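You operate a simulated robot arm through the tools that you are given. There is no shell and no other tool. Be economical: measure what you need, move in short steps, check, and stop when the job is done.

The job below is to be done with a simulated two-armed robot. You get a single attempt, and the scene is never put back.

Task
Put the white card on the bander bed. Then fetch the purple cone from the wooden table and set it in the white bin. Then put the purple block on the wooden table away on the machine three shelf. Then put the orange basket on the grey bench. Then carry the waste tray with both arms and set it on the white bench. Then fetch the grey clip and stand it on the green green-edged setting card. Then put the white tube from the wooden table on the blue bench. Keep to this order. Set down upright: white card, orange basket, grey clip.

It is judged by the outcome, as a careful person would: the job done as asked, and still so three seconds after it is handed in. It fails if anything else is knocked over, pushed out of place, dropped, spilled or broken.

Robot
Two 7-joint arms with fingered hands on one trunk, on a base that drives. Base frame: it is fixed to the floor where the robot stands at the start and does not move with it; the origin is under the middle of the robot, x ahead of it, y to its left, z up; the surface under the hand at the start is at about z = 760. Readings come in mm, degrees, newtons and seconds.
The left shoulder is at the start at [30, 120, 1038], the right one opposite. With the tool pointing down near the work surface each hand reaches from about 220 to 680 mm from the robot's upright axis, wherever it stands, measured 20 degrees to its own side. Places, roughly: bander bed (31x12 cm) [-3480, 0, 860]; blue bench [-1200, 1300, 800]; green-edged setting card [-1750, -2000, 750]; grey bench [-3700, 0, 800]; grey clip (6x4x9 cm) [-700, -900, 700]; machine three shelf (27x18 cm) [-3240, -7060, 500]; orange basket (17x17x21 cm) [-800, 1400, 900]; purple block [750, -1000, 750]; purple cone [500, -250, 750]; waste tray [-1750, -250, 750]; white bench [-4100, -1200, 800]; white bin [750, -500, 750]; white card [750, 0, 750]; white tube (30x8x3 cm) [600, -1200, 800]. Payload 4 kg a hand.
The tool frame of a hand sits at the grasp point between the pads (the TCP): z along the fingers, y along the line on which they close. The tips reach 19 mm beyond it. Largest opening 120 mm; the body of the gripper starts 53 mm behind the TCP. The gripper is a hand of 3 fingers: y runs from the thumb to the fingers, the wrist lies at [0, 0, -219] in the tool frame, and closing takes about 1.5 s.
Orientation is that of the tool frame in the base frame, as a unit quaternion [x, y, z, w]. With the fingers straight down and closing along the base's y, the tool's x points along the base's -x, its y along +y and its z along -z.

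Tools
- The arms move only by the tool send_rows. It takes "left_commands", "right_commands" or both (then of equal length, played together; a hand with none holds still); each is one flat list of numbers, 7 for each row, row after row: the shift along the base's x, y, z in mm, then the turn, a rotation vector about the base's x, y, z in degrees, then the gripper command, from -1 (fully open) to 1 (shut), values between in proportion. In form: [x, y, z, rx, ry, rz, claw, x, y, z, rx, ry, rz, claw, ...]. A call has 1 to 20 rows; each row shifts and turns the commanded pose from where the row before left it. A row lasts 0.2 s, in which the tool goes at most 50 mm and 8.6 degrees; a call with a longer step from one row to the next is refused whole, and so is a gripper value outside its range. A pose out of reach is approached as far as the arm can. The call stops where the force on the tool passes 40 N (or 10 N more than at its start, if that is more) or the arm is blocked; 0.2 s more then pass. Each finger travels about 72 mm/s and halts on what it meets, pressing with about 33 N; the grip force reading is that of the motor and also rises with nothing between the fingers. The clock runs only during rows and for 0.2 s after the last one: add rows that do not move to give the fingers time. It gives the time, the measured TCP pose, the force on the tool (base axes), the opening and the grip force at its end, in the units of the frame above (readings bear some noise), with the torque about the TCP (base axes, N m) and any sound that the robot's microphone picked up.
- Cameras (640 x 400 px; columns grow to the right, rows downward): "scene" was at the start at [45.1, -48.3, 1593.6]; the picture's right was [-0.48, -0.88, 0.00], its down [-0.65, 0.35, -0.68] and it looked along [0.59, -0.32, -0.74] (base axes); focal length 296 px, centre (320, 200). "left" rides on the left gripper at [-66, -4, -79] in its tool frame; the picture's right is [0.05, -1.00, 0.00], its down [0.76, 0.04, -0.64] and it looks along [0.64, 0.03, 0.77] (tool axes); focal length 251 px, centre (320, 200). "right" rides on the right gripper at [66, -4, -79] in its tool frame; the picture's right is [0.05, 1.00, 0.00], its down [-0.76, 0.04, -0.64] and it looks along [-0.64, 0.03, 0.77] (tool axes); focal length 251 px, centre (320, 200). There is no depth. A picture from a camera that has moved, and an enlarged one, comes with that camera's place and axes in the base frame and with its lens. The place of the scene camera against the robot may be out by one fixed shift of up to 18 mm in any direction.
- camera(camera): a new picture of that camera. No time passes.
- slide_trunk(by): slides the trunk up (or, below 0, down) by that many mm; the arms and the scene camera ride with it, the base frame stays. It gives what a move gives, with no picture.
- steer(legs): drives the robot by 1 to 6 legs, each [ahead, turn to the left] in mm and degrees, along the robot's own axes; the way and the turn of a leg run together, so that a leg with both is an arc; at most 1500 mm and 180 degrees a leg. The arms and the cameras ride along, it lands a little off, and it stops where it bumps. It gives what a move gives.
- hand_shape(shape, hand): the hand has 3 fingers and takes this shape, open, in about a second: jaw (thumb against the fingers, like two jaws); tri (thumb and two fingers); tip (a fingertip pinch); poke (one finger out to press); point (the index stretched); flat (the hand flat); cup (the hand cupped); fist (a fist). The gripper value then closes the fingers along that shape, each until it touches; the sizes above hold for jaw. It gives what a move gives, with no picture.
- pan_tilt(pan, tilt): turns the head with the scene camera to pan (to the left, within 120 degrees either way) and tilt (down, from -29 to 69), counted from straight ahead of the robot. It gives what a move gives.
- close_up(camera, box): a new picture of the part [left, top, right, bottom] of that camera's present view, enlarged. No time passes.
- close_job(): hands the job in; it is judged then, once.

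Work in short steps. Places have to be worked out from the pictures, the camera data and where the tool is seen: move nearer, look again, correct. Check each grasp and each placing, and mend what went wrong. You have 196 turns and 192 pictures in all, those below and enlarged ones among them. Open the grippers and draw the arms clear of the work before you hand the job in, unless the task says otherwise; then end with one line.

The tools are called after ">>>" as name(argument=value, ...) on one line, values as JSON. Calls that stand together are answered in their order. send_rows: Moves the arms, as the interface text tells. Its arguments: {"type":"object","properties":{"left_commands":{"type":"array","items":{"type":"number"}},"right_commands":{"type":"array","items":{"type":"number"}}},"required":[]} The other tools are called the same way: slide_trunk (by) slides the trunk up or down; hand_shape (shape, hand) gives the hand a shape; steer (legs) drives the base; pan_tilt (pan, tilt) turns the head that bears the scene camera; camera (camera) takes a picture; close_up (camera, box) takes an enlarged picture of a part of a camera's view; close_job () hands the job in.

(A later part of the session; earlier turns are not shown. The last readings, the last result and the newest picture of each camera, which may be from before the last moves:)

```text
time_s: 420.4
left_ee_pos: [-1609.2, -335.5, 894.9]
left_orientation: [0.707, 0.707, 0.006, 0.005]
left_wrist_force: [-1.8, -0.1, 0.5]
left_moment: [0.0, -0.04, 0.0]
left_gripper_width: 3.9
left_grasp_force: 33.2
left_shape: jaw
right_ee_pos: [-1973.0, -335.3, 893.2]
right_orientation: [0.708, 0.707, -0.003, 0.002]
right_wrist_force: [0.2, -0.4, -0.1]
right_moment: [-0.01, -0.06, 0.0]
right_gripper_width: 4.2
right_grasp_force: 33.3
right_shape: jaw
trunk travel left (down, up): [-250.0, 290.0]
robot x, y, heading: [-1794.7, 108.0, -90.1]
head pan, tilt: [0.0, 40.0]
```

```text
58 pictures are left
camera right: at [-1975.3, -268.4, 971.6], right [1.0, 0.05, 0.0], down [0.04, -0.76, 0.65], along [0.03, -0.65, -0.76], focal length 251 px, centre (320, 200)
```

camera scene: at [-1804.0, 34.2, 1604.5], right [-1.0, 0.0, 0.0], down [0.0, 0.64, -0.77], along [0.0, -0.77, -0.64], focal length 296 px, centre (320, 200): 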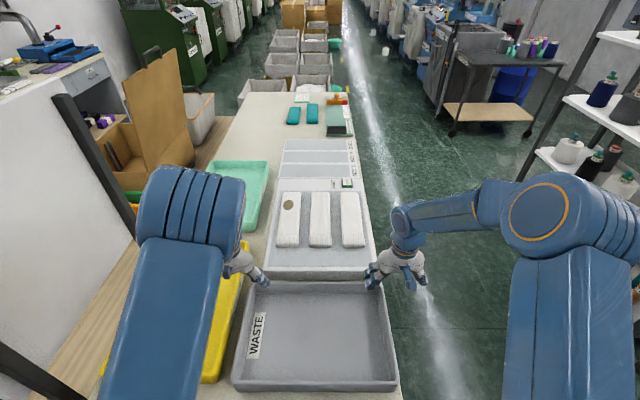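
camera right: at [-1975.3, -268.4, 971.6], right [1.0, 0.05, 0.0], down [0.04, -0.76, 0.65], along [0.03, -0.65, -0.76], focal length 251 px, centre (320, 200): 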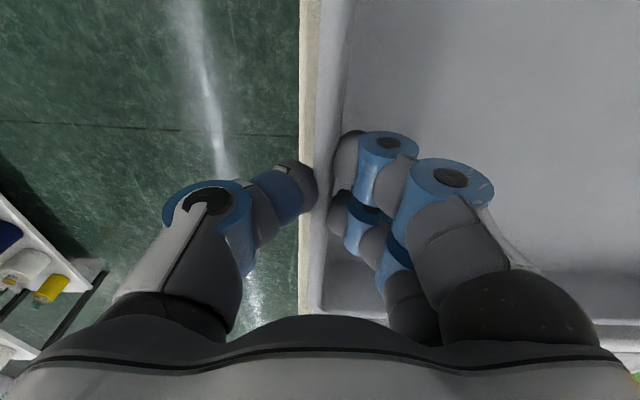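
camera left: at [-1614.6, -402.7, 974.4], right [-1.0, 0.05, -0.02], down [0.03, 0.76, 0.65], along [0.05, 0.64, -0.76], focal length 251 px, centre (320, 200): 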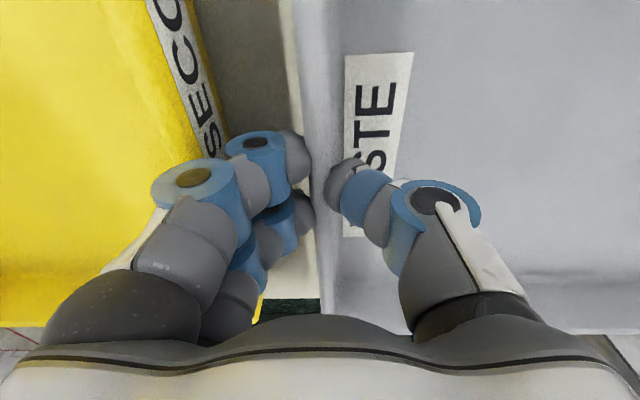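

Both grips hold the thin walls. Lift together gently.

>>> send_rows(left_commands=[0, 0, 4, 0, 0, 0, 1, 0, 0, 6, 0, 0, 0, 1, 0, 0, 10, 0, 0, 0, 1, 0, 0, 15, 0, 0, 0, 1, 0, 0, 20, 0, 0, 0, 1, 0, 0, 25, 0, 0, 0, 1, 0, 0, 25, 0, 0, 0, 1, 0, 0, 25, 0, 0, 0, 1, 0, 0, 0, 0, 0, 0, 1], right_commands=[0, 0, 4, 0, 0, 0, 1, 0, 0, 6, 0, 0, 0, 1, 0, 0, 10, 0, 0, 0, 1, 0, 0, 15, 0, 0, 0, 1, 0, 0, 20, 0, 0, 0, 1, 0, 0, 25, 0, 0, 0, 1, 0, 0, 25, 0, 0, 0, 1, 0, 0, 25, 0, 0, 0, 1, 0, 0, 0, 0, 0, 0, 1])

>>> camera(camera="scene")

>>> pan_tilt(pan=-65, tilt=20)

>>> camera(camera="scene")

```text
time_s: 422.4
left_ee_pos: [-1611.5, -336.1, 1025.1]
left_orientation: [0.707, 0.707, 0.007, 0.005]
left_wrist_force: [-0.6, 0.1, -2.6]
left_moment: [-0.04, -0.05, 0.0]
left_gripper_width: 3.9
left_grasp_force: 33.0
left_shape: jaw
right_ee_pos: [-1973.7, -334.6, 1024.3]
right_orientation: [0.707, 0.707, -0.004, 0.003]
right_wrist_force: [0.5, -1.0, -1.8]
right_moment: [-0.02, -0.06, 0.01]
right_gripper_width: 4.6
right_grasp_force: 32.5
right_shape: jaw
trunk travel left (down, up): [-250.0, 290.0]
robot x, y, heading: [-1800.3, 105.5, -90.1]
head pan, tilt: [0.0, 40.0]
```

```text
57 pictures are left
camera scene: at [-1804.1, 30.2, 1604.2], right [-1.0, 0.0, 0.0], down [0.0, 0.64, -0.77], along [0.0, -0.77, -0.64], focal length 296 px, centre (320, 200)
```

scene: 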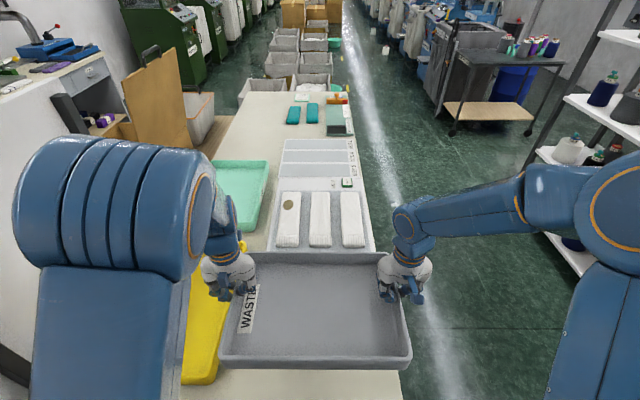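

```text
time_s: 423.8
left_ee_pos: [-1611.7, -334.3, 1025.7]
left_orientation: [0.707, 0.707, 0.007, 0.006]
left_wrist_force: [-0.1, 0.0, -2.1]
left_moment: [-0.05, -0.01, 0.01]
left_gripper_width: 3.5
left_grasp_force: 32.9
left_shape: jaw
right_ee_pos: [-1973.6, -333.8, 1022.8]
right_orientation: [0.708, 0.706, -0.004, 0.003]
right_wrist_force: [0.4, -1.0, -1.4]
right_moment: [-0.05, -0.08, 0.01]
right_gripper_width: 4.7
right_grasp_force: 32.8
right_shape: jaw
trunk travel left (down, up): [-250.0, 290.0]
robot x, y, heading: [-1799.2, 108.5, -90.0]
head pan, tilt: [-65.0, 20.0]
```

```text
56 pictures are left
camera scene: at [-1888.3, 76.9, 1635.7], right [-0.42, 0.91, 0.0], down [0.31, 0.14, -0.94], along [-0.85, -0.4, -0.34], focal length 296 px, centre (320, 200)
```

scene: 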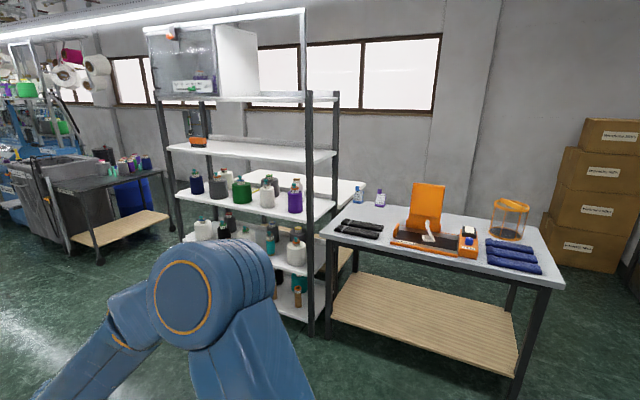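

Tray lifted level. The white bench lies behind the rack; it can be reached from its −y end by going around. I back out, turn, and drive via x≈−2670 down to y≈−2360.

>>> steer(legs=[[-350, 0]])

>>> steer(legs=[[0, -23]])

>>> steer(legs=[[0, -23]])

>>> steer(legs=[[0, -23]])

>>> steer(legs=[[0, -21]])

>>> steer(legs=[[870, 0]])

>>> pan_tilt(pan=0, tilt=30)

>>> camera(camera="scene")

```text
time_s: 426.0
left_ee_pos: [-1609.8, 20.1, 1025.3]
left_orientation: [0.706, 0.708, 0.006, 0.005]
left_wrist_force: [-0.5, 0.3, -2.3]
left_moment: [-0.05, -0.03, 0.01]
left_gripper_width: 3.5
left_grasp_force: 32.9
left_shape: jaw
right_ee_pos: [-1971.4, 21.7, 1022.9]
right_orientation: [0.706, 0.708, -0.004, 0.003]
right_wrist_force: [-0.6, 0.3, -1.1]
right_moment: [-0.03, -0.07, -0.01]
right_gripper_width: 4.5
right_grasp_force: 33.4
right_shape: jaw
trunk travel left (down, up): [-250.0, 290.0]
robot x, y, heading: [-1795.2, 461.2, -90.1]
head pan, tilt: [-65.0, 20.0]
```

```text
time_s: 427.6
left_ee_pos: [-1794.7, -15.2, 1025.4]
left_orientation: [0.832, 0.554, 0.006, 0.007]
left_wrist_force: [-0.4, 0.8, -2.0]
left_moment: [-0.05, 0.0, -0.03]
left_gripper_width: 3.7
left_grasp_force: 32.9
left_shape: jaw
right_ee_pos: [-2126.5, 125.9, 1023.9]
right_orientation: [0.833, 0.554, -0.005, 0.003]
right_wrist_force: [0.3, -0.3, -2.0]
right_moment: [-0.05, -0.07, -0.01]
right_gripper_width: 4.2
right_grasp_force: 32.9
right_shape: jaw
trunk travel left (down, up): [-250.0, 290.0]
robot x, y, heading: [-1774.5, 450.5, -112.6]
head pan, tilt: [-65.0, 20.0]
```

```text
time_s: 429.2
left_ee_pos: [-1976.0, 31.4, 1025.3]
left_orientation: [0.926, 0.378, 0.005, 0.008]
left_wrist_force: [-0.6, 1.3, -2.2]
left_moment: [-0.07, 0.02, -0.04]
left_gripper_width: 3.4
left_grasp_force: 33.2
left_shape: jaw
right_ee_pos: [-2229.1, 289.7, 1023.1]
right_orientation: [0.926, 0.379, -0.004, 0.001]
right_wrist_force: [0.5, -0.7, -1.8]
right_moment: [-0.09, -0.03, 0.02]
right_gripper_width: 4.0
right_grasp_force: 32.8
right_shape: jaw
trunk travel left (down, up): [-250.0, 290.0]
robot x, y, heading: [-1748.5, 433.1, -135.9]
head pan, tilt: [-65.0, 20.0]
```

```text
time_s: 430.8
left_ee_pos: [-2117.2, 149.8, 1025.6]
left_orientation: [0.982, 0.188, 0.004, 0.008]
left_wrist_force: [0.5, 0.6, -1.7]
left_moment: [-0.01, 0.01, 0.0]
left_gripper_width: 3.7
left_grasp_force: 33.1
left_shape: jaw
right_ee_pos: [-2248.9, 485.1, 1022.4]
right_orientation: [0.982, 0.189, -0.005, 0.0]
right_wrist_force: [0.7, -1.5, -2.2]
right_moment: [-0.04, 0.0, 0.01]
right_gripper_width: 4.2
right_grasp_force: 32.6
right_shape: jaw
trunk travel left (down, up): [-250.0, 290.0]
robot x, y, heading: [-1743.4, 400.6, -159.2]
head pan, tilt: [-65.0, 20.0]
```

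```text
time_s: 432.4
left_ee_pos: [-2182.7, 300.5, 1024.7]
left_orientation: [1.0, 0.009, 0.003, 0.009]
left_wrist_force: [0.3, 1.4, -2.5]
left_moment: [-0.08, 0.03, 0.0]
left_gripper_width: 3.8
left_grasp_force: 33.0
left_shape: jaw
right_ee_pos: [-2188.5, 662.2, 1022.0]
right_orientation: [1.0, 0.008, -0.005, 0.0]
right_wrist_force: [0.6, 0.4, -2.4]
right_moment: [-0.07, 0.02, 0.01]
right_gripper_width: 3.8
right_grasp_force: 33.4
right_shape: jaw
trunk travel left (down, up): [-250.0, 290.0]
robot x, y, heading: [-1741.2, 371.6, -179.9]
head pan, tilt: [-65.0, 20.0]
```

```text
time_s: 437.0
left_ee_pos: [-3061.6, 300.5, 1024.9]
left_orientation: [1.0, 0.007, 0.001, 0.009]
left_wrist_force: [-1.1, 0.3, -3.0]
left_moment: [-0.02, -0.01, 0.0]
left_gripper_width: 3.6
left_grasp_force: 32.9
left_shape: jaw
right_ee_pos: [-3064.9, 661.6, 1022.8]
right_orientation: [1.0, 0.007, -0.004, 0.0]
right_wrist_force: [-0.5, -0.5, -2.1]
right_moment: [-0.04, 0.0, 0.0]
right_gripper_width: 4.2
right_grasp_force: 33.3
right_shape: jaw
trunk travel left (down, up): [-250.0, 290.0]
robot x, y, heading: [-2621.0, 376.3, 179.9]
head pan, tilt: [-65.0, 20.0]
```

```text
time_s: 438.4
left_ee_pos: [-3061.5, 299.3, 1024.7]
left_orientation: [1.0, 0.007, 0.002, 0.009]
left_wrist_force: [0.2, 0.2, -2.5]
left_moment: [-0.06, 0.02, -0.03]
left_gripper_width: 3.6
left_grasp_force: 32.7
left_shape: jaw
right_ee_pos: [-3065.2, 659.7, 1023.3]
right_orientation: [1.0, 0.007, -0.004, -0.001]
right_wrist_force: [-0.4, 0.5, -1.4]
right_moment: [-0.11, 0.04, -0.01]
right_gripper_width: 4.3
right_grasp_force: 33.0
right_shape: jaw
trunk travel left (down, up): [-250.0, 290.0]
robot x, y, heading: [-2620.1, 372.4, 180.0]
head pan, tilt: [0.0, 30.0]
```

```text
55 pictures are left
camera scene: at [-2696.8, 364.7, 1619.6], right [0.0, 1.0, 0.0], down [0.5, 0.0, -0.87], along [-0.87, 0.0, -0.5], focal length 296 px, centre (320, 200)
```

scene: 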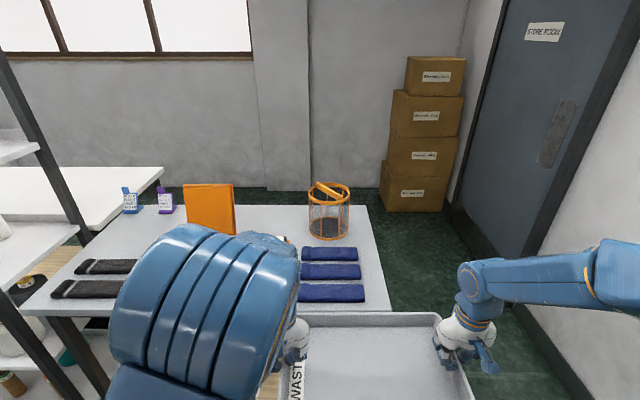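

Continue: turn left and drive along the corridor to y≈−2360, then turn right.

>>> steer(legs=[[0, 23]])

>>> steer(legs=[[0, 23]])

>>> steer(legs=[[0, 23]])

>>> steer(legs=[[0, 21]])

>>> steer(legs=[[1400, 0], [1410, 0]])

>>> steer(legs=[[0, -23]])

>>> steer(legs=[[0, -23]])

>>> steer(legs=[[0, -23]])

>>> steer(legs=[[0, -21]])

>>> pan_tilt(pan=-20, tilt=20)

>>> camera(camera="scene")

```text
time_s: 439.9
left_ee_pos: [-2992.4, 134.2, 1026.6]
left_orientation: [0.978, 0.207, 0.004, 0.008]
left_wrist_force: [0.0, 0.3, -2.7]
left_moment: [-0.06, 0.0, 0.0]
left_gripper_width: 3.6
left_grasp_force: 33.2
left_shape: jaw
right_ee_pos: [-3137.6, 465.1, 1022.5]
right_orientation: [0.978, 0.208, -0.005, 0.0]
right_wrist_force: [1.2, 0.3, -2.2]
right_moment: [-0.1, 0.03, 0.0]
right_gripper_width: 4.1
right_grasp_force: 33.0
right_shape: jaw
trunk travel left (down, up): [-250.0, 290.0]
robot x, y, heading: [-2631.0, 405.2, -156.8]
head pan, tilt: [0.0, 30.0]
```

```text
time_s: 441.6
left_ee_pos: [-2857.6, 11.5, 1025.5]
left_orientation: [0.917, 0.398, 0.005, 0.006]
left_wrist_force: [1.2, -1.2, -3.1]
left_moment: [-0.06, -0.02, 0.04]
left_gripper_width: 3.6
left_grasp_force: 33.6
left_shape: jaw
right_ee_pos: [-3121.9, 260.1, 1023.8]
right_orientation: [0.917, 0.398, -0.003, 0.001]
right_wrist_force: [-1.3, 0.9, -1.7]
right_moment: [-0.04, 0.0, 0.03]
right_gripper_width: 4.2
right_grasp_force: 32.7
right_shape: jaw
trunk travel left (down, up): [-250.0, 290.0]
robot x, y, heading: [-2650.8, 426.0, -133.7]
head pan, tilt: [0.0, 30.0]
```

```text
time_s: 443.2
left_ee_pos: [-2680.2, -38.6, 1026.4]
left_orientation: [0.818, 0.575, 0.007, 0.006]
left_wrist_force: [1.1, -0.5, -2.2]
left_moment: [-0.04, -0.04, -0.02]
left_gripper_width: 3.7
left_grasp_force: 33.0
left_shape: jaw
right_ee_pos: [-3019.2, 84.9, 1023.6]
right_orientation: [0.818, 0.575, -0.004, 0.002]
right_wrist_force: [-1.9, 0.9, -2.2]
right_moment: [-0.04, 0.0, 0.04]
right_gripper_width: 4.3
right_grasp_force: 32.6
right_shape: jaw
trunk travel left (down, up): [-250.0, 290.0]
robot x, y, heading: [-2677.2, 431.9, -109.9]
head pan, tilt: [0.0, 30.0]
```

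```text
time_s: 444.7
left_ee_pos: [-2507.1, -6.9, 1024.7]
left_orientation: [0.698, 0.716, 0.006, 0.004]
left_wrist_force: [-0.1, -0.5, -2.6]
left_moment: [-0.05, -0.02, 0.0]
left_gripper_width: 3.9
left_grasp_force: 32.7
left_shape: jaw
right_ee_pos: [-2870.4, -13.5, 1023.5]
right_orientation: [0.7, 0.714, -0.004, 0.002]
right_wrist_force: [-1.6, -0.5, -1.8]
right_moment: [-0.02, -0.04, 0.01]
right_gripper_width: 4.4
right_grasp_force: 32.5
right_shape: jaw
trunk travel left (down, up): [-250.0, 290.0]
robot x, y, heading: [-2707.2, 431.1, -89.1]
head pan, tilt: [0.0, 30.0]
```

```text
time_s: 458.3
left_ee_pos: [-2470.5, -2819.3, 1025.8]
left_orientation: [0.702, 0.712, 0.008, 0.005]
left_wrist_force: [0.1, -0.8, -1.6]
left_moment: [-0.02, -0.04, 0.02]
left_gripper_width: 3.7
left_grasp_force: 32.9
left_shape: jaw
right_ee_pos: [-2833.5, -2823.1, 1023.1]
right_orientation: [0.702, 0.712, -0.004, 0.002]
right_wrist_force: [-1.7, -0.4, -0.9]
right_moment: [-0.07, -0.06, 0.0]
right_gripper_width: 4.2
right_grasp_force: 32.6
right_shape: jaw
trunk travel left (down, up): [-250.0, 290.0]
robot x, y, heading: [-2663.6, -2377.8, -89.4]
head pan, tilt: [0.0, 30.0]
```

```text
time_s: 459.9
left_ee_pos: [-2655.8, -2856.8, 1025.9]
left_orientation: [0.828, 0.56, 0.006, 0.006]
left_wrist_force: [0.2, 0.6, -2.3]
left_moment: [-0.05, -0.02, 0.01]
left_gripper_width: 3.7
left_grasp_force: 32.8
left_shape: jaw
right_ee_pos: [-2990.5, -2720.5, 1022.7]
right_orientation: [0.829, 0.56, -0.003, 0.003]
right_wrist_force: [0.4, 0.6, -1.7]
right_moment: [-0.06, -0.03, 0.05]
right_gripper_width: 4.1
right_grasp_force: 33.1
right_shape: jaw
trunk travel left (down, up): [-250.0, 290.0]
robot x, y, heading: [-2637.3, -2388.0, -112.6]
head pan, tilt: [0.0, 30.0]
```

```text
time_s: 461.5
left_ee_pos: [-2838.8, -2813.9, 1024.7]
left_orientation: [0.923, 0.385, 0.004, 0.008]
left_wrist_force: [-1.3, 0.5, -2.7]
left_moment: [0.0, -0.05, -0.03]
left_gripper_width: 3.6
left_grasp_force: 33.0
left_shape: jaw
right_ee_pos: [-3094.0, -2557.9, 1022.7]
right_orientation: [0.923, 0.385, -0.003, 0.001]
right_wrist_force: [0.2, -0.1, -2.4]
right_moment: [-0.07, -0.01, 0.03]
right_gripper_width: 4.3
right_grasp_force: 33.1
right_shape: jaw
trunk travel left (down, up): [-250.0, 290.0]
robot x, y, heading: [-2620.3, -2408.5, -135.4]
head pan, tilt: [0.0, 30.0]
```

```text
time_s: 463.1
left_ee_pos: [-2982.4, -2699.1, 1023.8]
left_orientation: [0.981, 0.195, 0.003, 0.007]
left_wrist_force: [-0.6, 1.0, -3.0]
left_moment: [-0.04, -0.01, 0.04]
left_gripper_width: 3.7
left_grasp_force: 33.4
left_shape: jaw
right_ee_pos: [-3118.5, -2364.0, 1020.7]
right_orientation: [0.981, 0.195, -0.004, 0.0]
right_wrist_force: [0.4, -0.8, -2.3]
right_moment: [-0.06, 0.02, 0.05]
right_gripper_width: 4.3
right_grasp_force: 33.2
right_shape: jaw
trunk travel left (down, up): [-250.0, 290.0]
robot x, y, heading: [-2611.4, -2440.2, -158.1]
head pan, tilt: [0.0, 30.0]
```

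```text
time_s: 464.6
left_ee_pos: [-3050.5, -2547.9, 1025.2]
left_orientation: [1.0, 0.013, 0.002, 0.009]
left_wrist_force: [-0.1, 0.2, -3.1]
left_moment: [-0.05, 0.02, 0.02]
left_gripper_width: 3.5
left_grasp_force: 32.8
left_shape: jaw
right_ee_pos: [-3058.6, -2185.5, 1023.3]
right_orientation: [1.0, 0.015, -0.005, -0.001]
right_wrist_force: [1.0, 0.4, -1.4]
right_moment: [-0.06, 0.06, 0.0]
right_gripper_width: 4.4
right_grasp_force: 33.1
right_shape: jaw
trunk travel left (down, up): [-250.0, 290.0]
robot x, y, heading: [-2614.3, -2463.3, -179.1]
head pan, tilt: [0.0, 30.0]
```

```text
time_s: 465.4
left_ee_pos: [-3050.9, -2550.5, 1025.4]
left_orientation: [1.0, 0.014, 0.002, 0.009]
left_wrist_force: [1.0, 0.6, -2.0]
left_moment: [-0.05, 0.07, -0.01]
left_gripper_width: 3.4
left_grasp_force: 32.8
left_shape: jaw
right_ee_pos: [-3058.1, -2189.0, 1023.5]
right_orientation: [1.0, 0.013, -0.004, -0.002]
right_wrist_force: [0.6, 0.1, -1.5]
right_moment: [-0.05, 0.06, 0.01]
right_gripper_width: 4.2
right_grasp_force: 32.9
right_shape: jaw
trunk travel left (down, up): [-250.0, 290.0]
robot x, y, heading: [-2608.7, -2465.4, -179.1]
head pan, tilt: [-20.0, 20.0]
```

```text
54 pictures are left
camera scene: at [-2684.8, -2445.2, 1635.7], right [0.33, 0.94, 0.0], down [0.32, -0.11, -0.94], along [-0.89, 0.31, -0.34], focal length 296 px, centre (320, 200)
```

scene: 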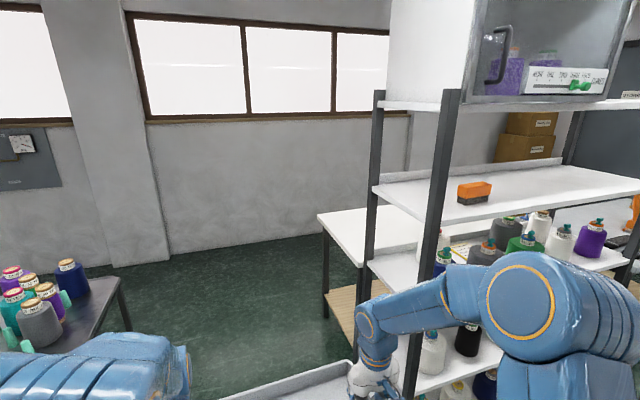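

Rack occupies x −3375…−3790; the white bench's near end is at y≈−1810 behind it. I drive on to x≈−4215 and turn right to face the bench end.

>>> steer(legs=[[1400, 0], [210, 0]])

>>> steer(legs=[[0, -23]])

>>> steer(legs=[[0, -23]])

>>> steer(legs=[[0, -23]])

>>> steer(legs=[[0, -21]])

>>> pan_tilt(pan=0, tilt=40)

>>> camera(camera="scene")

```text
time_s: 473.7
left_ee_pos: [-4661.2, -2585.6, 1024.4]
left_orientation: [1.0, 0.019, 0.003, 0.009]
left_wrist_force: [-0.1, 1.9, -2.5]
left_moment: [-0.05, 0.01, 0.01]
left_gripper_width: 3.5
left_grasp_force: 33.0
left_shape: jaw
right_ee_pos: [-4672.3, -2224.8, 1022.4]
right_orientation: [1.0, 0.019, -0.003, -0.001]
right_wrist_force: [-0.7, -1.3, -1.3]
right_moment: [-0.05, 0.0, 0.0]
right_gripper_width: 4.0
right_grasp_force: 32.5
right_shape: jaw
trunk travel left (down, up): [-250.0, 290.0]
robot x, y, heading: [-4221.5, -2495.6, -178.5]
head pan, tilt: [-20.0, 20.0]
```

```text
time_s: 475.3
left_ee_pos: [-4655.4, -2406.6, 1024.6]
left_orientation: [0.983, -0.183, 0.001, 0.009]
left_wrist_force: [0.2, -0.4, -2.7]
left_moment: [-0.03, 0.04, -0.01]
left_gripper_width: 3.7
left_grasp_force: 32.7
left_shape: jaw
right_ee_pos: [-4525.2, -2070.3, 1021.8]
right_orientation: [0.983, -0.182, -0.005, -0.001]
right_wrist_force: [-0.5, -0.4, -1.2]
right_moment: [-0.03, 0.04, 0.0]
right_gripper_width: 3.9
right_grasp_force: 32.5
right_shape: jaw
trunk travel left (down, up): [-250.0, 290.0]
robot x, y, heading: [-4225.6, -2525.6, 158.4]
head pan, tilt: [-20.0, 20.0]
```

```text
time_s: 476.9
left_ee_pos: [-4575.7, -2250.0, 1024.7]
left_orientation: [0.928, -0.372, -0.001, 0.009]
left_wrist_force: [0.1, 0.0, -2.2]
left_moment: [-0.04, 0.03, 0.0]
left_gripper_width: 3.7
left_grasp_force: 33.2
left_shape: jaw
right_ee_pos: [-4324.7, -1989.3, 1022.9]
right_orientation: [0.928, -0.372, -0.003, -0.002]
right_wrist_force: [-0.7, 0.4, -2.2]
right_moment: [0.0, 0.08, 0.04]
right_gripper_width: 4.2
right_grasp_force: 32.8
right_shape: jaw
trunk travel left (down, up): [-250.0, 290.0]
robot x, y, heading: [-4249.3, -2547.2, 135.5]
head pan, tilt: [-20.0, 20.0]
```

```text
time_s: 478.5
left_ee_pos: [-4436.0, -2142.8, 1023.9]
left_orientation: [0.836, -0.549, -0.003, 0.008]
left_wrist_force: [0.4, 0.2, -2.9]
left_moment: [0.0, 0.01, 0.01]
left_gripper_width: 3.8
left_grasp_force: 32.5
left_shape: jaw
right_ee_pos: [-4103.8, -2000.5, 1021.9]
right_orientation: [0.836, -0.549, -0.002, -0.003]
right_wrist_force: [-1.3, -0.5, -0.9]
right_moment: [0.03, 0.05, 0.03]
right_gripper_width: 4.1
right_grasp_force: 32.7
right_shape: jaw
trunk travel left (down, up): [-250.0, 290.0]
robot x, y, heading: [-4279.1, -2555.7, 112.3]
head pan, tilt: [-20.0, 20.0]
```

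```text
time_s: 480.0
left_ee_pos: [-4275.7, -2113.2, 1024.6]
left_orientation: [0.722, -0.692, -0.006, 0.008]
left_wrist_force: [0.2, 0.3, -2.0]
left_moment: [0.02, 0.06, 0.0]
left_gripper_width: 3.6
left_grasp_force: 33.2
left_shape: jaw
right_ee_pos: [-3914.7, -2098.4, 1021.3]
right_orientation: [0.722, -0.692, -0.001, -0.002]
right_wrist_force: [-0.5, 0.7, -2.0]
right_moment: [0.05, 0.09, 0.03]
right_gripper_width: 4.3
right_grasp_force: 33.2
right_shape: jaw
trunk travel left (down, up): [-250.0, 290.0]
robot x, y, heading: [-4306.8, -2554.3, 91.6]
head pan, tilt: [-20.0, 20.0]
```

```text
time_s: 480.8
left_ee_pos: [-4279.3, -2112.4, 1024.8]
left_orientation: [0.721, -0.692, -0.005, 0.007]
left_wrist_force: [0.1, -0.6, -3.1]
left_moment: [0.02, 0.05, -0.01]
left_gripper_width: 3.6
left_grasp_force: 32.6
left_shape: jaw
right_ee_pos: [-3916.8, -2099.7, 1023.2]
right_orientation: [0.722, -0.691, -0.002, -0.003]
right_wrist_force: [0.4, -0.5, -1.3]
right_moment: [0.04, 0.03, 0.02]
right_gripper_width: 4.0
right_grasp_force: 33.1
right_shape: jaw
trunk travel left (down, up): [-250.0, 290.0]
robot x, y, heading: [-4303.2, -2553.0, 91.9]
head pan, tilt: [0.0, 40.0]
```

```text
53 pictures are left
camera scene: at [-4311.5, -2498.5, 1604.3], right [1.0, 0.03, 0.0], down [0.02, -0.64, -0.77], along [-0.02, 0.77, -0.64], focal length 296 px, centre (320, 200)
```

scene: 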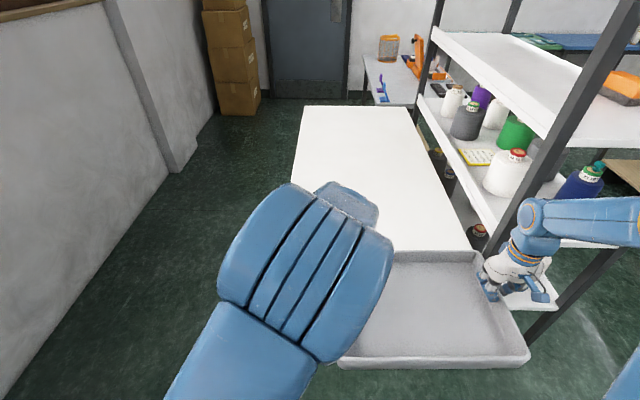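

The tray has ended up offset to my right (right elbow near the rack). I shift both hands together 150 mm left before approaching.

>>> send_rows(left_commands=[-20, 0, 0, 0, 0, 0, 1, -25, 0, 0, 0, 0, 0, 1, -25, 0, 0, 0, 0, 0, 1, -25, 0, 0, 0, 0, 0, 1, -25, 0, 0, 0, 0, 0, 1, -20, 0, 0, 0, 0, 0, 1, -10, 0, 0, 0, 0, 0, 1, 0, 0, 0, 0, 0, 0, 1], right_commands=[-20, 0, 0, 0, 0, 0, 1, -25, 0, 0, 0, 0, 0, 1, -25, 0, 0, 0, 0, 0, 1, -25, 0, 0, 0, 0, 0, 1, -25, 0, 0, 0, 0, 0, 1, -20, 0, 0, 0, 0, 0, 1, -10, 0, 0, 0, 0, 0, 1, 0, 0, 0, 0, 0, 0, 1])

>>> pan_tilt(pan=-15, tilt=40)

>>> camera(camera="scene")

```text
time_s: 482.6
left_ee_pos: [-4426.6, -2112.9, 1024.4]
left_orientation: [0.722, -0.691, -0.004, 0.008]
left_wrist_force: [-2.1, 0.2, -2.3]
left_moment: [0.01, 0.08, -0.02]
left_gripper_width: 3.5
left_grasp_force: 32.5
left_shape: jaw
right_ee_pos: [-4065.9, -2100.1, 1023.7]
right_orientation: [0.722, -0.692, -0.003, -0.004]
right_wrist_force: [2.3, 0.4, -1.4]
right_moment: [0.02, 0.06, 0.01]
right_gripper_width: 4.3
right_grasp_force: 33.5
right_shape: jaw
trunk travel left (down, up): [-250.0, 290.0]
robot x, y, heading: [-4305.3, -2556.5, 91.5]
head pan, tilt: [0.0, 40.0]
```

```text
time_s: 483.4
left_ee_pos: [-4426.5, -2112.7, 1024.6]
left_orientation: [0.722, -0.692, -0.004, 0.007]
left_wrist_force: [-2.8, 0.5, -1.6]
left_moment: [0.04, 0.03, -0.02]
left_gripper_width: 3.4
left_grasp_force: 32.6
left_shape: jaw
right_ee_pos: [-4066.0, -2100.6, 1023.3]
right_orientation: [0.722, -0.692, -0.003, -0.004]
right_wrist_force: [2.0, 0.4, -1.9]
right_moment: [0.05, 0.04, 0.02]
right_gripper_width: 4.1
right_grasp_force: 33.2
right_shape: jaw
trunk travel left (down, up): [-250.0, 290.0]
robot x, y, heading: [-4302.5, -2555.8, 91.6]
head pan, tilt: [-15.0, 40.0]
```

```text
52 pictures are left
camera scene: at [-4288.3, -2501.0, 1604.3], right [0.97, -0.23, 0.0], down [-0.15, -0.63, -0.77], along [0.18, 0.74, -0.64], focal length 296 px, centre (320, 200)
```

scene: 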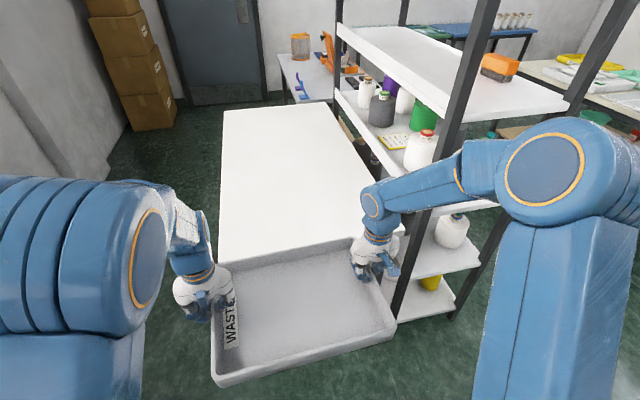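

Elbows tuck in as the arms extend, so I extend both hands 230 mm forward here first, then check.

>>> send_rows(left_commands=[0, 15, 0, 0, 0, 0, 1, 0, 25, 0, 0, 0, 0, 1, 0, 25, 0, 0, 0, 0, 1, 0, 25, 0, 0, 0, 0, 1, 0, 25, 0, 0, 0, 0, 1, 0, 25, 0, 0, 0, 0, 1, 0, 25, 0, 0, 0, 0, 1, 0, 25, 0, 0, 0, 0, 1, 0, 25, 0, 0, 0, 0, 1, 0, 15, 0, 0, 0, 0, 1, 0, 0, 0, 0, 0, 0, 1], right_commands=[0, 15, 0, 0, 0, 0, 1, 0, 25, 0, 0, 0, 0, 1, 0, 25, 0, 0, 0, 0, 1, 0, 25, 0, 0, 0, 0, 1, 0, 25, 0, 0, 0, 0, 1, 0, 25, 0, 0, 0, 0, 1, 0, 25, 0, 0, 0, 0, 1, 0, 25, 0, 0, 0, 0, 1, 0, 25, 0, 0, 0, 0, 1, 0, 15, 0, 0, 0, 0, 1, 0, 0, 0, 0, 0, 0, 1])

>>> camera(camera="scene")

```text
time_s: 485.8
left_ee_pos: [-4428.1, -1890.6, 1023.2]
left_orientation: [0.722, -0.692, -0.005, 0.009]
left_wrist_force: [-4.6, -0.2, -2.4]
left_moment: [-0.05, 0.07, -0.07]
left_gripper_width: 3.8
left_grasp_force: 32.7
left_shape: jaw
left hand out of reach, approached as far as the arm can: row 10
right_ee_pos: [-4066.5, -1880.3, 1022.2]
right_orientation: [0.722, -0.692, -0.001, -0.003]
right_wrist_force: [4.8, 0.6, -2.2]
right_moment: [0.08, 0.0, 0.0]
right_gripper_width: 4.1
right_grasp_force: 32.4
right_shape: jaw
right hand out of reach, approached as far as the arm can: row 10
trunk travel left (down, up): [-250.0, 290.0]
robot x, y, heading: [-4306.2, -2557.4, 91.5]
head pan, tilt: [-15.0, 40.0]
```

```text
51 pictures are left
camera scene: at [-4288.4, -2500.2, 1604.3], right [0.97, -0.23, 0.0], down [-0.15, -0.63, -0.77], along [0.18, 0.74, -0.64], focal length 296 px, centre (320, 200)
```

scene: 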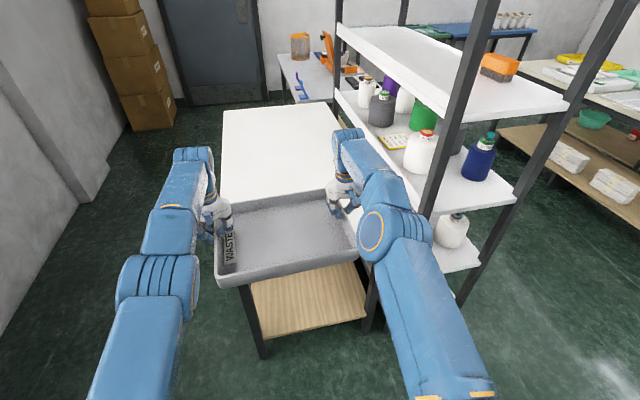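

Elbows are now tucked well clear of the rack. Drive 210 mm forward so the tray is over the bench.

>>> steer(legs=[[215, 0]])

>>> send_rows(left_commands=[0, 0, -15, 0, 0, 0, 1, 0, 0, -20, 0, 0, 0, 1, 0, 0, -20, 0, 0, 0, 1, 0, 0, -20, 0, 0, 0, 1, 0, 0, -20, 0, 0, 0, 1, 0, 0, 0, 0, 0, 0, 1], right_commands=[0, 0, -15, 0, 0, 0, 1, 0, 0, -20, 0, 0, 0, 1, 0, 0, -20, 0, 0, 0, 1, 0, 0, -20, 0, 0, 0, 1, 0, 0, -20, 0, 0, 0, 1, 0, 0, 0, 0, 0, 0, 1])

>>> camera(camera="scene")

```text
time_s: 487.5
left_ee_pos: [-4433.0, -1674.8, 1023.4]
left_orientation: [0.722, -0.692, -0.004, 0.008]
left_wrist_force: [-8.7, 0.2, -1.9]
left_moment: [0.0, 0.1, -0.03]
left_gripper_width: 3.5
left_grasp_force: 32.8
left_shape: jaw
right_ee_pos: [-4072.0, -1664.5, 1021.7]
right_orientation: [0.721, -0.693, -0.002, -0.003]
right_wrist_force: [7.9, 1.2, -1.9]
right_moment: [0.03, -0.04, 0.0]
right_gripper_width: 4.1
right_grasp_force: 32.6
right_shape: jaw
trunk travel left (down, up): [-250.0, 290.0]
robot x, y, heading: [-4310.3, -2338.8, 91.3]
head pan, tilt: [-15.0, 40.0]
```

```text
time_s: 488.9
left_ee_pos: [-4432.8, -1676.7, 929.3]
left_orientation: [0.722, -0.692, -0.005, 0.008]
left_wrist_force: [-4.1, 0.2, -2.3]
left_moment: [0.04, 0.11, 0.01]
left_gripper_width: 3.7
left_grasp_force: 33.3
left_shape: jaw
right_ee_pos: [-4071.9, -1667.6, 926.8]
right_orientation: [0.721, -0.692, -0.002, -0.004]
right_wrist_force: [4.9, 0.7, -2.2]
right_moment: [0.06, 0.03, 0.03]
right_gripper_width: 4.2
right_grasp_force: 32.9
right_shape: jaw
trunk travel left (down, up): [-250.0, 290.0]
robot x, y, heading: [-4310.5, -2340.6, 91.4]
head pan, tilt: [-15.0, 40.0]
```

```text
50 pictures are left
camera scene: at [-4294.1, -2286.6, 1604.3], right [0.97, -0.23, 0.0], down [-0.15, -0.63, -0.77], along [0.18, 0.74, -0.64], focal length 296 px, centre (320, 200)
```

scene: 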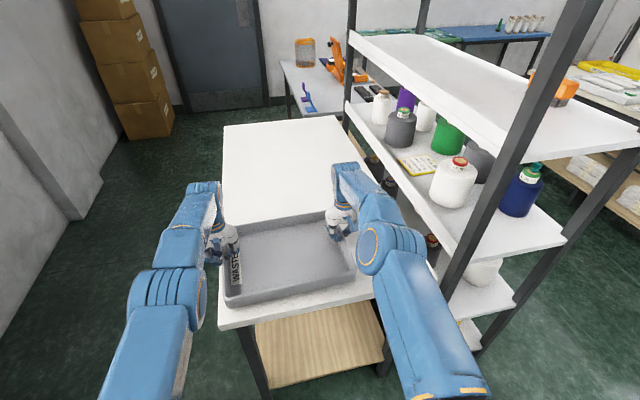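

Tray is over the bench. Lower in small steps watching the forces.

>>> send_rows(left_commands=[0, 0, -8, 0, 0, 0, 1, 0, 0, -8, 0, 0, 0, 1, 0, 0, -6, 0, 0, 0, 1, 0, 0, -5, 0, 0, 0, 1, 0, 0, 0, 0, 0, 0, 1], right_commands=[0, 0, -8, 0, 0, 0, 1, 0, 0, -8, 0, 0, 0, 1, 0, 0, -6, 0, 0, 0, 1, 0, 0, -5, 0, 0, 0, 1, 0, 0, 0, 0, 0, 0, 1])

>>> close_up(camera="scene", box=[190, 180, 390, 340])

```text
time_s: 490.1
left_ee_pos: [-4432.2, -1677.5, 902.4]
left_orientation: [0.722, -0.692, -0.005, 0.008]
left_wrist_force: [-7.3, 0.3, -2.1]
left_moment: [-0.02, 0.1, 0.0]
left_gripper_width: 3.6
left_grasp_force: 33.3
left_shape: jaw
right_ee_pos: [-4071.6, -1665.6, 901.0]
right_orientation: [0.721, -0.693, -0.001, -0.004]
right_wrist_force: [6.0, -0.5, -0.8]
right_moment: [-0.01, 0.0, -0.03]
right_gripper_width: 4.1
right_grasp_force: 32.9
right_shape: jaw
trunk travel left (down, up): [-250.0, 290.0]
robot x, y, heading: [-4309.8, -2338.9, 91.9]
head pan, tilt: [-15.0, 40.0]
```

```text
2.50 times, centred on (290, 260) of scene
camera zoom: at [-4294.1, -2286.3, 1604.3], right [0.97, -0.23, 0.0], down [-0.15, -0.63, -0.77], along [0.18, 0.74, -0.64], focal length 740 px, centre (395, 50)
```

zoom: 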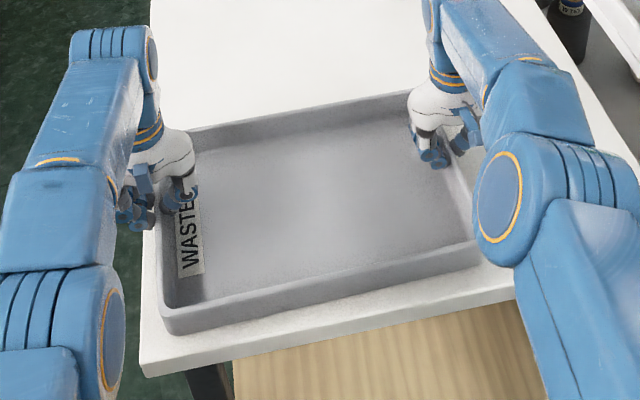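

Continue lowering, shifting 15 mm toward the bench middle.

>>> send_rows(left_commands=[5, 0, -6, 0, 0, 0, 1, 5, 0, -6, 0, 0, 0, 1, 5, 0, -6, 0, 0, 0, 1, 0, 0, -6, 0, 0, 0, 1, 0, 0, -6, 0, 0, 0, 1, 0, 0, 0, 0, 0, 0, 1], right_commands=[5, 0, -6, 0, 0, 0, 1, 5, 0, -6, 0, 0, 0, 1, 5, 0, -6, 0, 0, 0, 1, 0, 0, -6, 0, 0, 0, 1, 0, 0, -6, 0, 0, 0, 1, 0, 0, 0, 0, 0, 0, 1])

```text
time_s: 491.1
left_ee_pos: [-4419.3, -1678.8, 893.5]
left_orientation: [0.722, -0.692, -0.015, -0.001]
left_wrist_force: [-3.7, -3.8, 18.2]
left_moment: [-0.24, 0.13, -0.08]
left_gripper_width: 5.0
left_grasp_force: 32.1
left_shape: jaw
left hand out of reach, approached as far as the arm can: row 1
right_ee_pos: [-4059.2, -1667.2, 891.3]
right_orientation: [0.721, -0.693, -0.011, -0.012]
right_wrist_force: [-3.8, -5.3, 20.2]
right_moment: [-0.2, 0.2, -0.1]
right_gripper_width: 5.8
right_grasp_force: 32.6
right_shape: jaw
right hand out of reach, approached as far as the arm can: row 3
trunk travel left (down, up): [-250.0, 290.0]
robot x, y, heading: [-4313.7, -2340.7, 91.3]
head pan, tilt: [-15.0, 40.0]
stopped in row 4 (right hand): the force on the tool passed its limit at 43 N (the readings are from after the stop); the commanded pose is now the measured one
```

Tray is on the bench (contact at z≈893). Release both and raise.

>>> send_rows(left_commands=[0, 0, 3, 0, 0, 0, 1, 0, 0, 0, 0, 0, 0, 0.8, 0, 0, 0, 0, 0, 0, 0.5, 0, 0, 0, 0, 0, 0, 0.3, 0, 0, 0, 0, 0, 0, 0.3, 0, 0, 10, 0, 0, 0, 0.3, 0, 0, 20, 0, 0, 0, 0.3, 0, 0, 30, 0, 0, 0, 0.3, 0, 0, 40, 0, 0, 0, 0.3, 0, 0, 40, 0, 0, 0, -1, 0, 0, 0, 0, 0, 0, -1], right_commands=[0, 0, 3, 0, 0, 0, 1, 0, 0, 0, 0, 0, 0, 0.8, 0, 0, 0, 0, 0, 0, 0.5, 0, 0, 0, 0, 0, 0, 0.3, 0, 0, 0, 0, 0, 0, 0.3, 0, 0, 10, 0, 0, 0, 0.3, 0, 0, 20, 0, 0, 0, 0.3, 0, 0, 30, 0, 0, 0, 0.3, 0, 0, 40, 0, 0, 0, 0.3, 0, 0, 40, 0, 0, 0, -1, 0, 0, 0, 0, 0, 0, -1])

>>> camera(camera="scene")

```text
time_s: 493.5
left_ee_pos: [-4416.4, -1676.1, 1029.0]
left_orientation: [0.722, -0.692, -0.011, 0.003]
left_wrist_force: [-0.2, -0.3, 0.6]
left_moment: [0.02, 0.0, 0.01]
left_gripper_width: 119.4
left_grasp_force: 0.0
left_shape: jaw
right_ee_pos: [-4057.9, -1664.9, 1029.2]
right_orientation: [0.721, -0.693, -0.007, -0.007]
right_wrist_force: [-0.1, -0.8, -0.3]
right_moment: [-0.04, 0.04, 0.02]
right_gripper_width: 119.5
right_grasp_force: 0.0
right_shape: jaw
trunk travel left (down, up): [-250.0, 290.0]
robot x, y, heading: [-4309.0, -2340.8, 91.5]
head pan, tilt: [-15.0, 40.0]
```

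```text
48 pictures are left
camera scene: at [-4294.0, -2285.6, 1604.2], right [0.97, -0.23, 0.0], down [-0.15, -0.63, -0.77], along [0.18, 0.74, -0.64], focal length 296 px, centre (320, 200)
```

scene: 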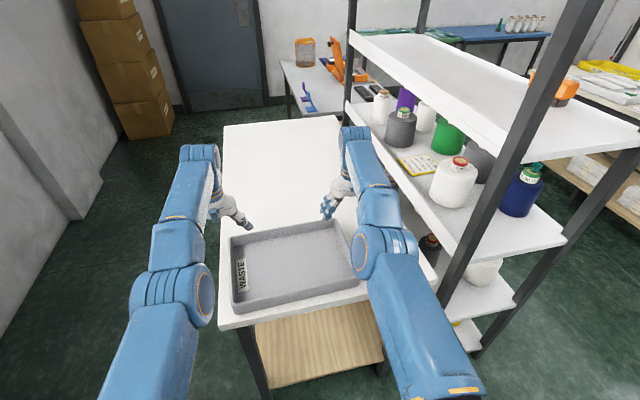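

Tray is set on the white bench. Next the grey clip: I back away with arms extended, then retract them and turn toward +x.

>>> steer(legs=[[-300, 0]])

>>> send_rows(left_commands=[-8, -40, 15, 0, 0, 0, -1, -8, -40, 15, 0, 0, 0, -1, -8, -40, 15, 0, 0, 0, -1, -8, -40, 15, 0, 0, 0, -1, -8, -40, 15, 0, 0, 0, -1, -8, -40, 15, 0, 0, 0, -1, 0, 0, 0, 0, 0, 0, -1], right_commands=[-8, -40, 15, 0, 0, 0, -1, -8, -40, 15, 0, 0, 0, -1, -8, -40, 15, 0, 0, 0, -1, -8, -40, 15, 0, 0, 0, -1, -8, -40, 15, 0, 0, 0, -1, -8, -40, 15, 0, 0, 0, -1, 0, 0, 0, 0, 0, 0, -1])

>>> steer(legs=[[0, -23]])

>>> steer(legs=[[0, -23]])

>>> steer(legs=[[0, -23]])

>>> steer(legs=[[0, -21]])

>>> pan_tilt(pan=15, tilt=25)

>>> camera(camera="scene")

```text
time_s: 495.5
left_ee_pos: [-4407.8, -1977.0, 1031.8]
left_orientation: [0.721, -0.693, -0.013, 0.002]
left_wrist_force: [0.0, -0.3, -0.5]
left_moment: [0.02, 0.06, 0.0]
left_gripper_width: 119.8
left_grasp_force: 0.1
left_shape: jaw
right_ee_pos: [-4047.4, -1967.7, 1030.0]
right_orientation: [0.72, -0.694, -0.008, -0.009]
right_wrist_force: [0.1, -0.5, 0.1]
right_moment: [0.01, 0.01, -0.01]
right_gripper_width: 119.9
right_grasp_force: 0.0
right_shape: jaw
trunk travel left (down, up): [-250.0, 290.0]
robot x, y, heading: [-4300.8, -2639.6, 91.3]
head pan, tilt: [-15.0, 40.0]
```

```text
time_s: 497.1
left_ee_pos: [-4434.6, -2002.6, 1167.1]
left_orientation: [0.721, -0.693, -0.011, 0.003]
left_wrist_force: [-0.1, 0.3, 0.4]
left_moment: [-0.03, 0.01, 0.0]
left_gripper_width: 120.2
left_grasp_force: 0.1
left_shape: jaw
left hand out of reach, approached as far as the arm can: row 1, 2, 3, 4, 5, 6
right_ee_pos: [-4070.6, -1990.9, 1156.5]
right_orientation: [0.72, -0.694, -0.006, -0.007]
right_wrist_force: [-1.2, -0.2, 0.0]
right_moment: [-0.03, -0.02, 0.0]
right_gripper_width: 119.9
right_grasp_force: 0.1
right_shape: jaw
right hand out of reach, approached as far as the arm can: row 1, 2, 3, 4, 5, 6
trunk travel left (down, up): [-250.0, 290.0]
robot x, y, heading: [-4301.5, -2642.2, 91.4]
head pan, tilt: [-15.0, 40.0]
```

```text
time_s: 498.3
left_ee_pos: [-4300.0, -1988.4, 1172.8]
left_orientation: [-0.642, 0.766, 0.015, 0.002]
left_wrist_force: [-0.4, 0.6, 0.1]
left_moment: [0.02, 0.07, 0.0]
left_gripper_width: 120.2
left_grasp_force: 0.1
left_shape: jaw
right_ee_pos: [-3940.4, -2052.7, 1156.1]
right_orientation: [-0.642, 0.767, 0.007, 0.008]
right_wrist_force: [0.3, 0.1, 0.2]
right_moment: [-0.02, -0.01, 0.0]
right_gripper_width: 120.1
right_grasp_force: 0.1
right_shape: jaw
trunk travel left (down, up): [-250.0, 290.0]
robot x, y, heading: [-4322.8, -2640.3, 79.2]
head pan, tilt: [-15.0, 40.0]
stopped in leg 1: the robot was blocked; the commanded pose is now the measured one
```

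```text
time_s: 499.1
left_ee_pos: [-4295.8, -1987.7, 1172.6]
left_orientation: [-0.639, 0.769, 0.015, 0.004]
left_wrist_force: [-0.2, 0.5, -0.2]
left_moment: [0.01, 0.02, 0.02]
left_gripper_width: 120.1
left_grasp_force: 0.1
left_shape: jaw
right_ee_pos: [-3939.3, -2055.4, 1156.7]
right_orientation: [-0.638, 0.77, 0.007, 0.008]
right_wrist_force: [0.0, -0.4, -1.0]
right_moment: [-0.01, 0.01, -0.03]
right_gripper_width: 119.8
right_grasp_force: 0.0
right_shape: jaw
trunk travel left (down, up): [-250.0, 290.0]
robot x, y, heading: [-4321.2, -2642.1, 79.0]
head pan, tilt: [-15.0, 40.0]
stopped in leg 1: the robot was blocked; the commanded pose is now the measured one
```

```text
time_s: 500.1
left_ee_pos: [-4227.5, -1988.2, 1169.6]
left_orientation: [-0.594, 0.804, 0.01, 0.011]
left_wrist_force: [0.0, -0.9, 0.1]
left_moment: [0.0, 0.0, 0.0]
left_gripper_width: 119.9
left_grasp_force: 0.1
left_shape: jaw
right_ee_pos: [-3877.3, -2085.5, 1156.8]
right_orientation: [-0.597, 0.802, 0.005, 0.005]
right_wrist_force: [-0.3, 0.8, 0.1]
right_moment: [0.0, 0.02, -0.02]
right_gripper_width: 120.1
right_grasp_force: 0.1
right_shape: jaw
trunk travel left (down, up): [-250.0, 290.0]
robot x, y, heading: [-4323.9, -2628.4, 75.1]
head pan, tilt: [-15.0, 40.0]
stopped in leg 1: the robot was blocked; the commanded pose is now the measured one
```

```text
time_s: 501.0
left_ee_pos: [-4209.0, -1990.7, 1169.8]
left_orientation: [-0.582, 0.813, 0.01, 0.012]
left_wrist_force: [0.8, -0.2, 0.1]
left_moment: [-0.02, 0.04, -0.01]
left_gripper_width: 120.2
left_grasp_force: 0.0
left_shape: jaw
right_ee_pos: [-3861.5, -2101.7, 1157.3]
right_orientation: [-0.583, 0.813, 0.003, 0.005]
right_wrist_force: [0.1, 0.5, 0.2]
right_moment: [0.05, 0.03, 0.03]
right_gripper_width: 119.7
right_grasp_force: 0.0
right_shape: jaw
trunk travel left (down, up): [-250.0, 290.0]
robot x, y, heading: [-4323.8, -2623.3, 73.4]
head pan, tilt: [-15.0, 40.0]
stopped in leg 1: the robot was blocked; the commanded pose is now the measured one
```

```text
time_s: 501.9
left_ee_pos: [-4209.9, -1990.9, 1170.3]
left_orientation: [-0.582, 0.813, 0.009, 0.011]
left_wrist_force: [-0.3, 0.9, 0.3]
left_moment: [0.04, -0.01, -0.01]
left_gripper_width: 120.2
left_grasp_force: 0.0
left_shape: jaw
right_ee_pos: [-3861.5, -2099.9, 1158.2]
right_orientation: [-0.583, 0.812, 0.004, 0.005]
right_wrist_force: [0.1, -0.7, 0.6]
right_moment: [-0.01, -0.04, -0.02]
right_gripper_width: 119.9
right_grasp_force: 0.0
right_shape: jaw
trunk travel left (down, up): [-250.0, 290.0]
robot x, y, heading: [-4330.3, -2622.6, 73.4]
head pan, tilt: [15.0, 25.0]
```

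```text
47 pictures are left
camera scene: at [-4333.9, -2560.0, 1627.6], right [1.0, -0.03, 0.0], down [-0.01, -0.42, -0.91], along [0.03, 0.91, -0.42], focal length 296 px, centre (320, 200)
```

scene: 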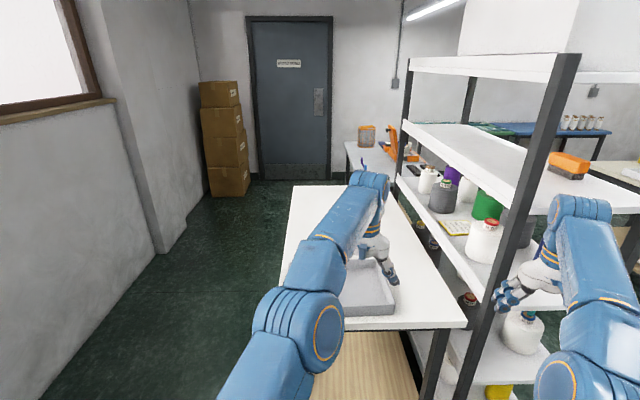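

The base seems to touch the dark cart behind. I first retract the arms properly, then nudge forward and turn.

>>> send_rows(left_commands=[-11, -38, -10, 0, 0, 0, -1, -11, -38, -10, 0, 0, 0, -1, -11, -38, 0, 0, 0, 0, -1, -11, -38, 0, 0, 0, 0, -1, -11, -38, 0, 0, 0, 0, -1, -11, -38, 0, 0, 0, 0, -1, 0, 0, 0, 0, 0, 0, -1], right_commands=[-30, -35, -10, 0, 0, 0, -1, -30, -35, -10, 0, 0, 0, -1, -30, -35, 0, 0, 0, 0, -1, -30, -35, 0, 0, 0, 0, -1, -25, -35, 0, 0, 0, 0, -1, -20, -35, 0, 0, 0, 0, -1, 0, 0, 0, 0, 0, 0, -1])

>>> pan_tilt(pan=-110, tilt=45)

>>> camera(camera="scene")

```text
time_s: 503.5
left_ee_pos: [-4278.0, -2219.2, 1150.0]
left_orientation: [-0.582, 0.813, 0.009, 0.011]
left_wrist_force: [0.4, 0.6, 0.2]
left_moment: [-0.01, 0.0, -0.02]
left_gripper_width: 120.0
left_grasp_force: 0.1
left_shape: jaw
right_ee_pos: [-3905.8, -2096.4, 1206.0]
right_orientation: [-0.583, 0.813, 0.002, 0.004]
right_wrist_force: [-0.9, 0.0, -0.2]
right_moment: [0.0, 0.05, 0.01]
right_gripper_width: 119.9
right_grasp_force: 0.1
right_shape: jaw
right hand out of reach, approached as far as the arm can: row 1, 2, 3, 4, 5, 6
trunk travel left (down, up): [-250.0, 290.0]
robot x, y, heading: [-4326.7, -2623.6, 73.3]
head pan, tilt: [15.0, 25.0]
```

```text
time_s: 505.6
left_ee_pos: [-4277.6, -2218.0, 1149.7]
left_orientation: [-0.581, 0.814, 0.009, 0.012]
left_wrist_force: [-0.7, -0.4, 0.5]
left_moment: [0.0, 0.0, 0.02]
left_gripper_width: 119.9
left_grasp_force: 0.0
left_shape: jaw
right_ee_pos: [-3906.3, -2097.9, 1206.2]
right_orientation: [-0.583, 0.813, 0.003, 0.004]
right_wrist_force: [-0.2, -0.3, -0.3]
right_moment: [-0.03, -0.01, 0.02]
right_gripper_width: 120.1
right_grasp_force: 0.1
right_shape: jaw
trunk travel left (down, up): [-250.0, 290.0]
robot x, y, heading: [-4329.6, -2624.3, 73.3]
head pan, tilt: [-110.0, 45.0]
```

```text
46 pictures are left
camera scene: at [-4271.7, -2700.7, 1597.1], right [-0.6, -0.8, 0.0], down [-0.57, 0.42, -0.71], along [0.57, -0.42, -0.71], focal length 296 px, centre (320, 200)
```

scene: 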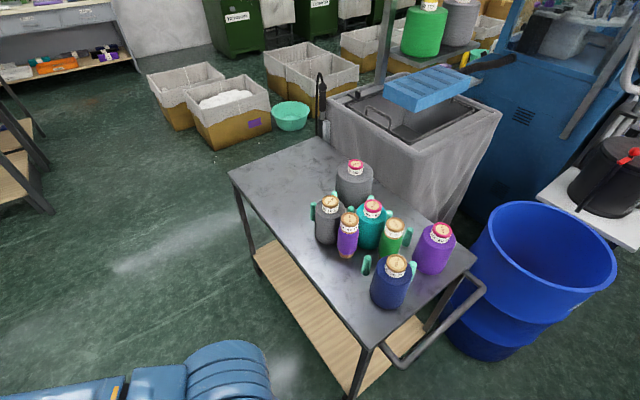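

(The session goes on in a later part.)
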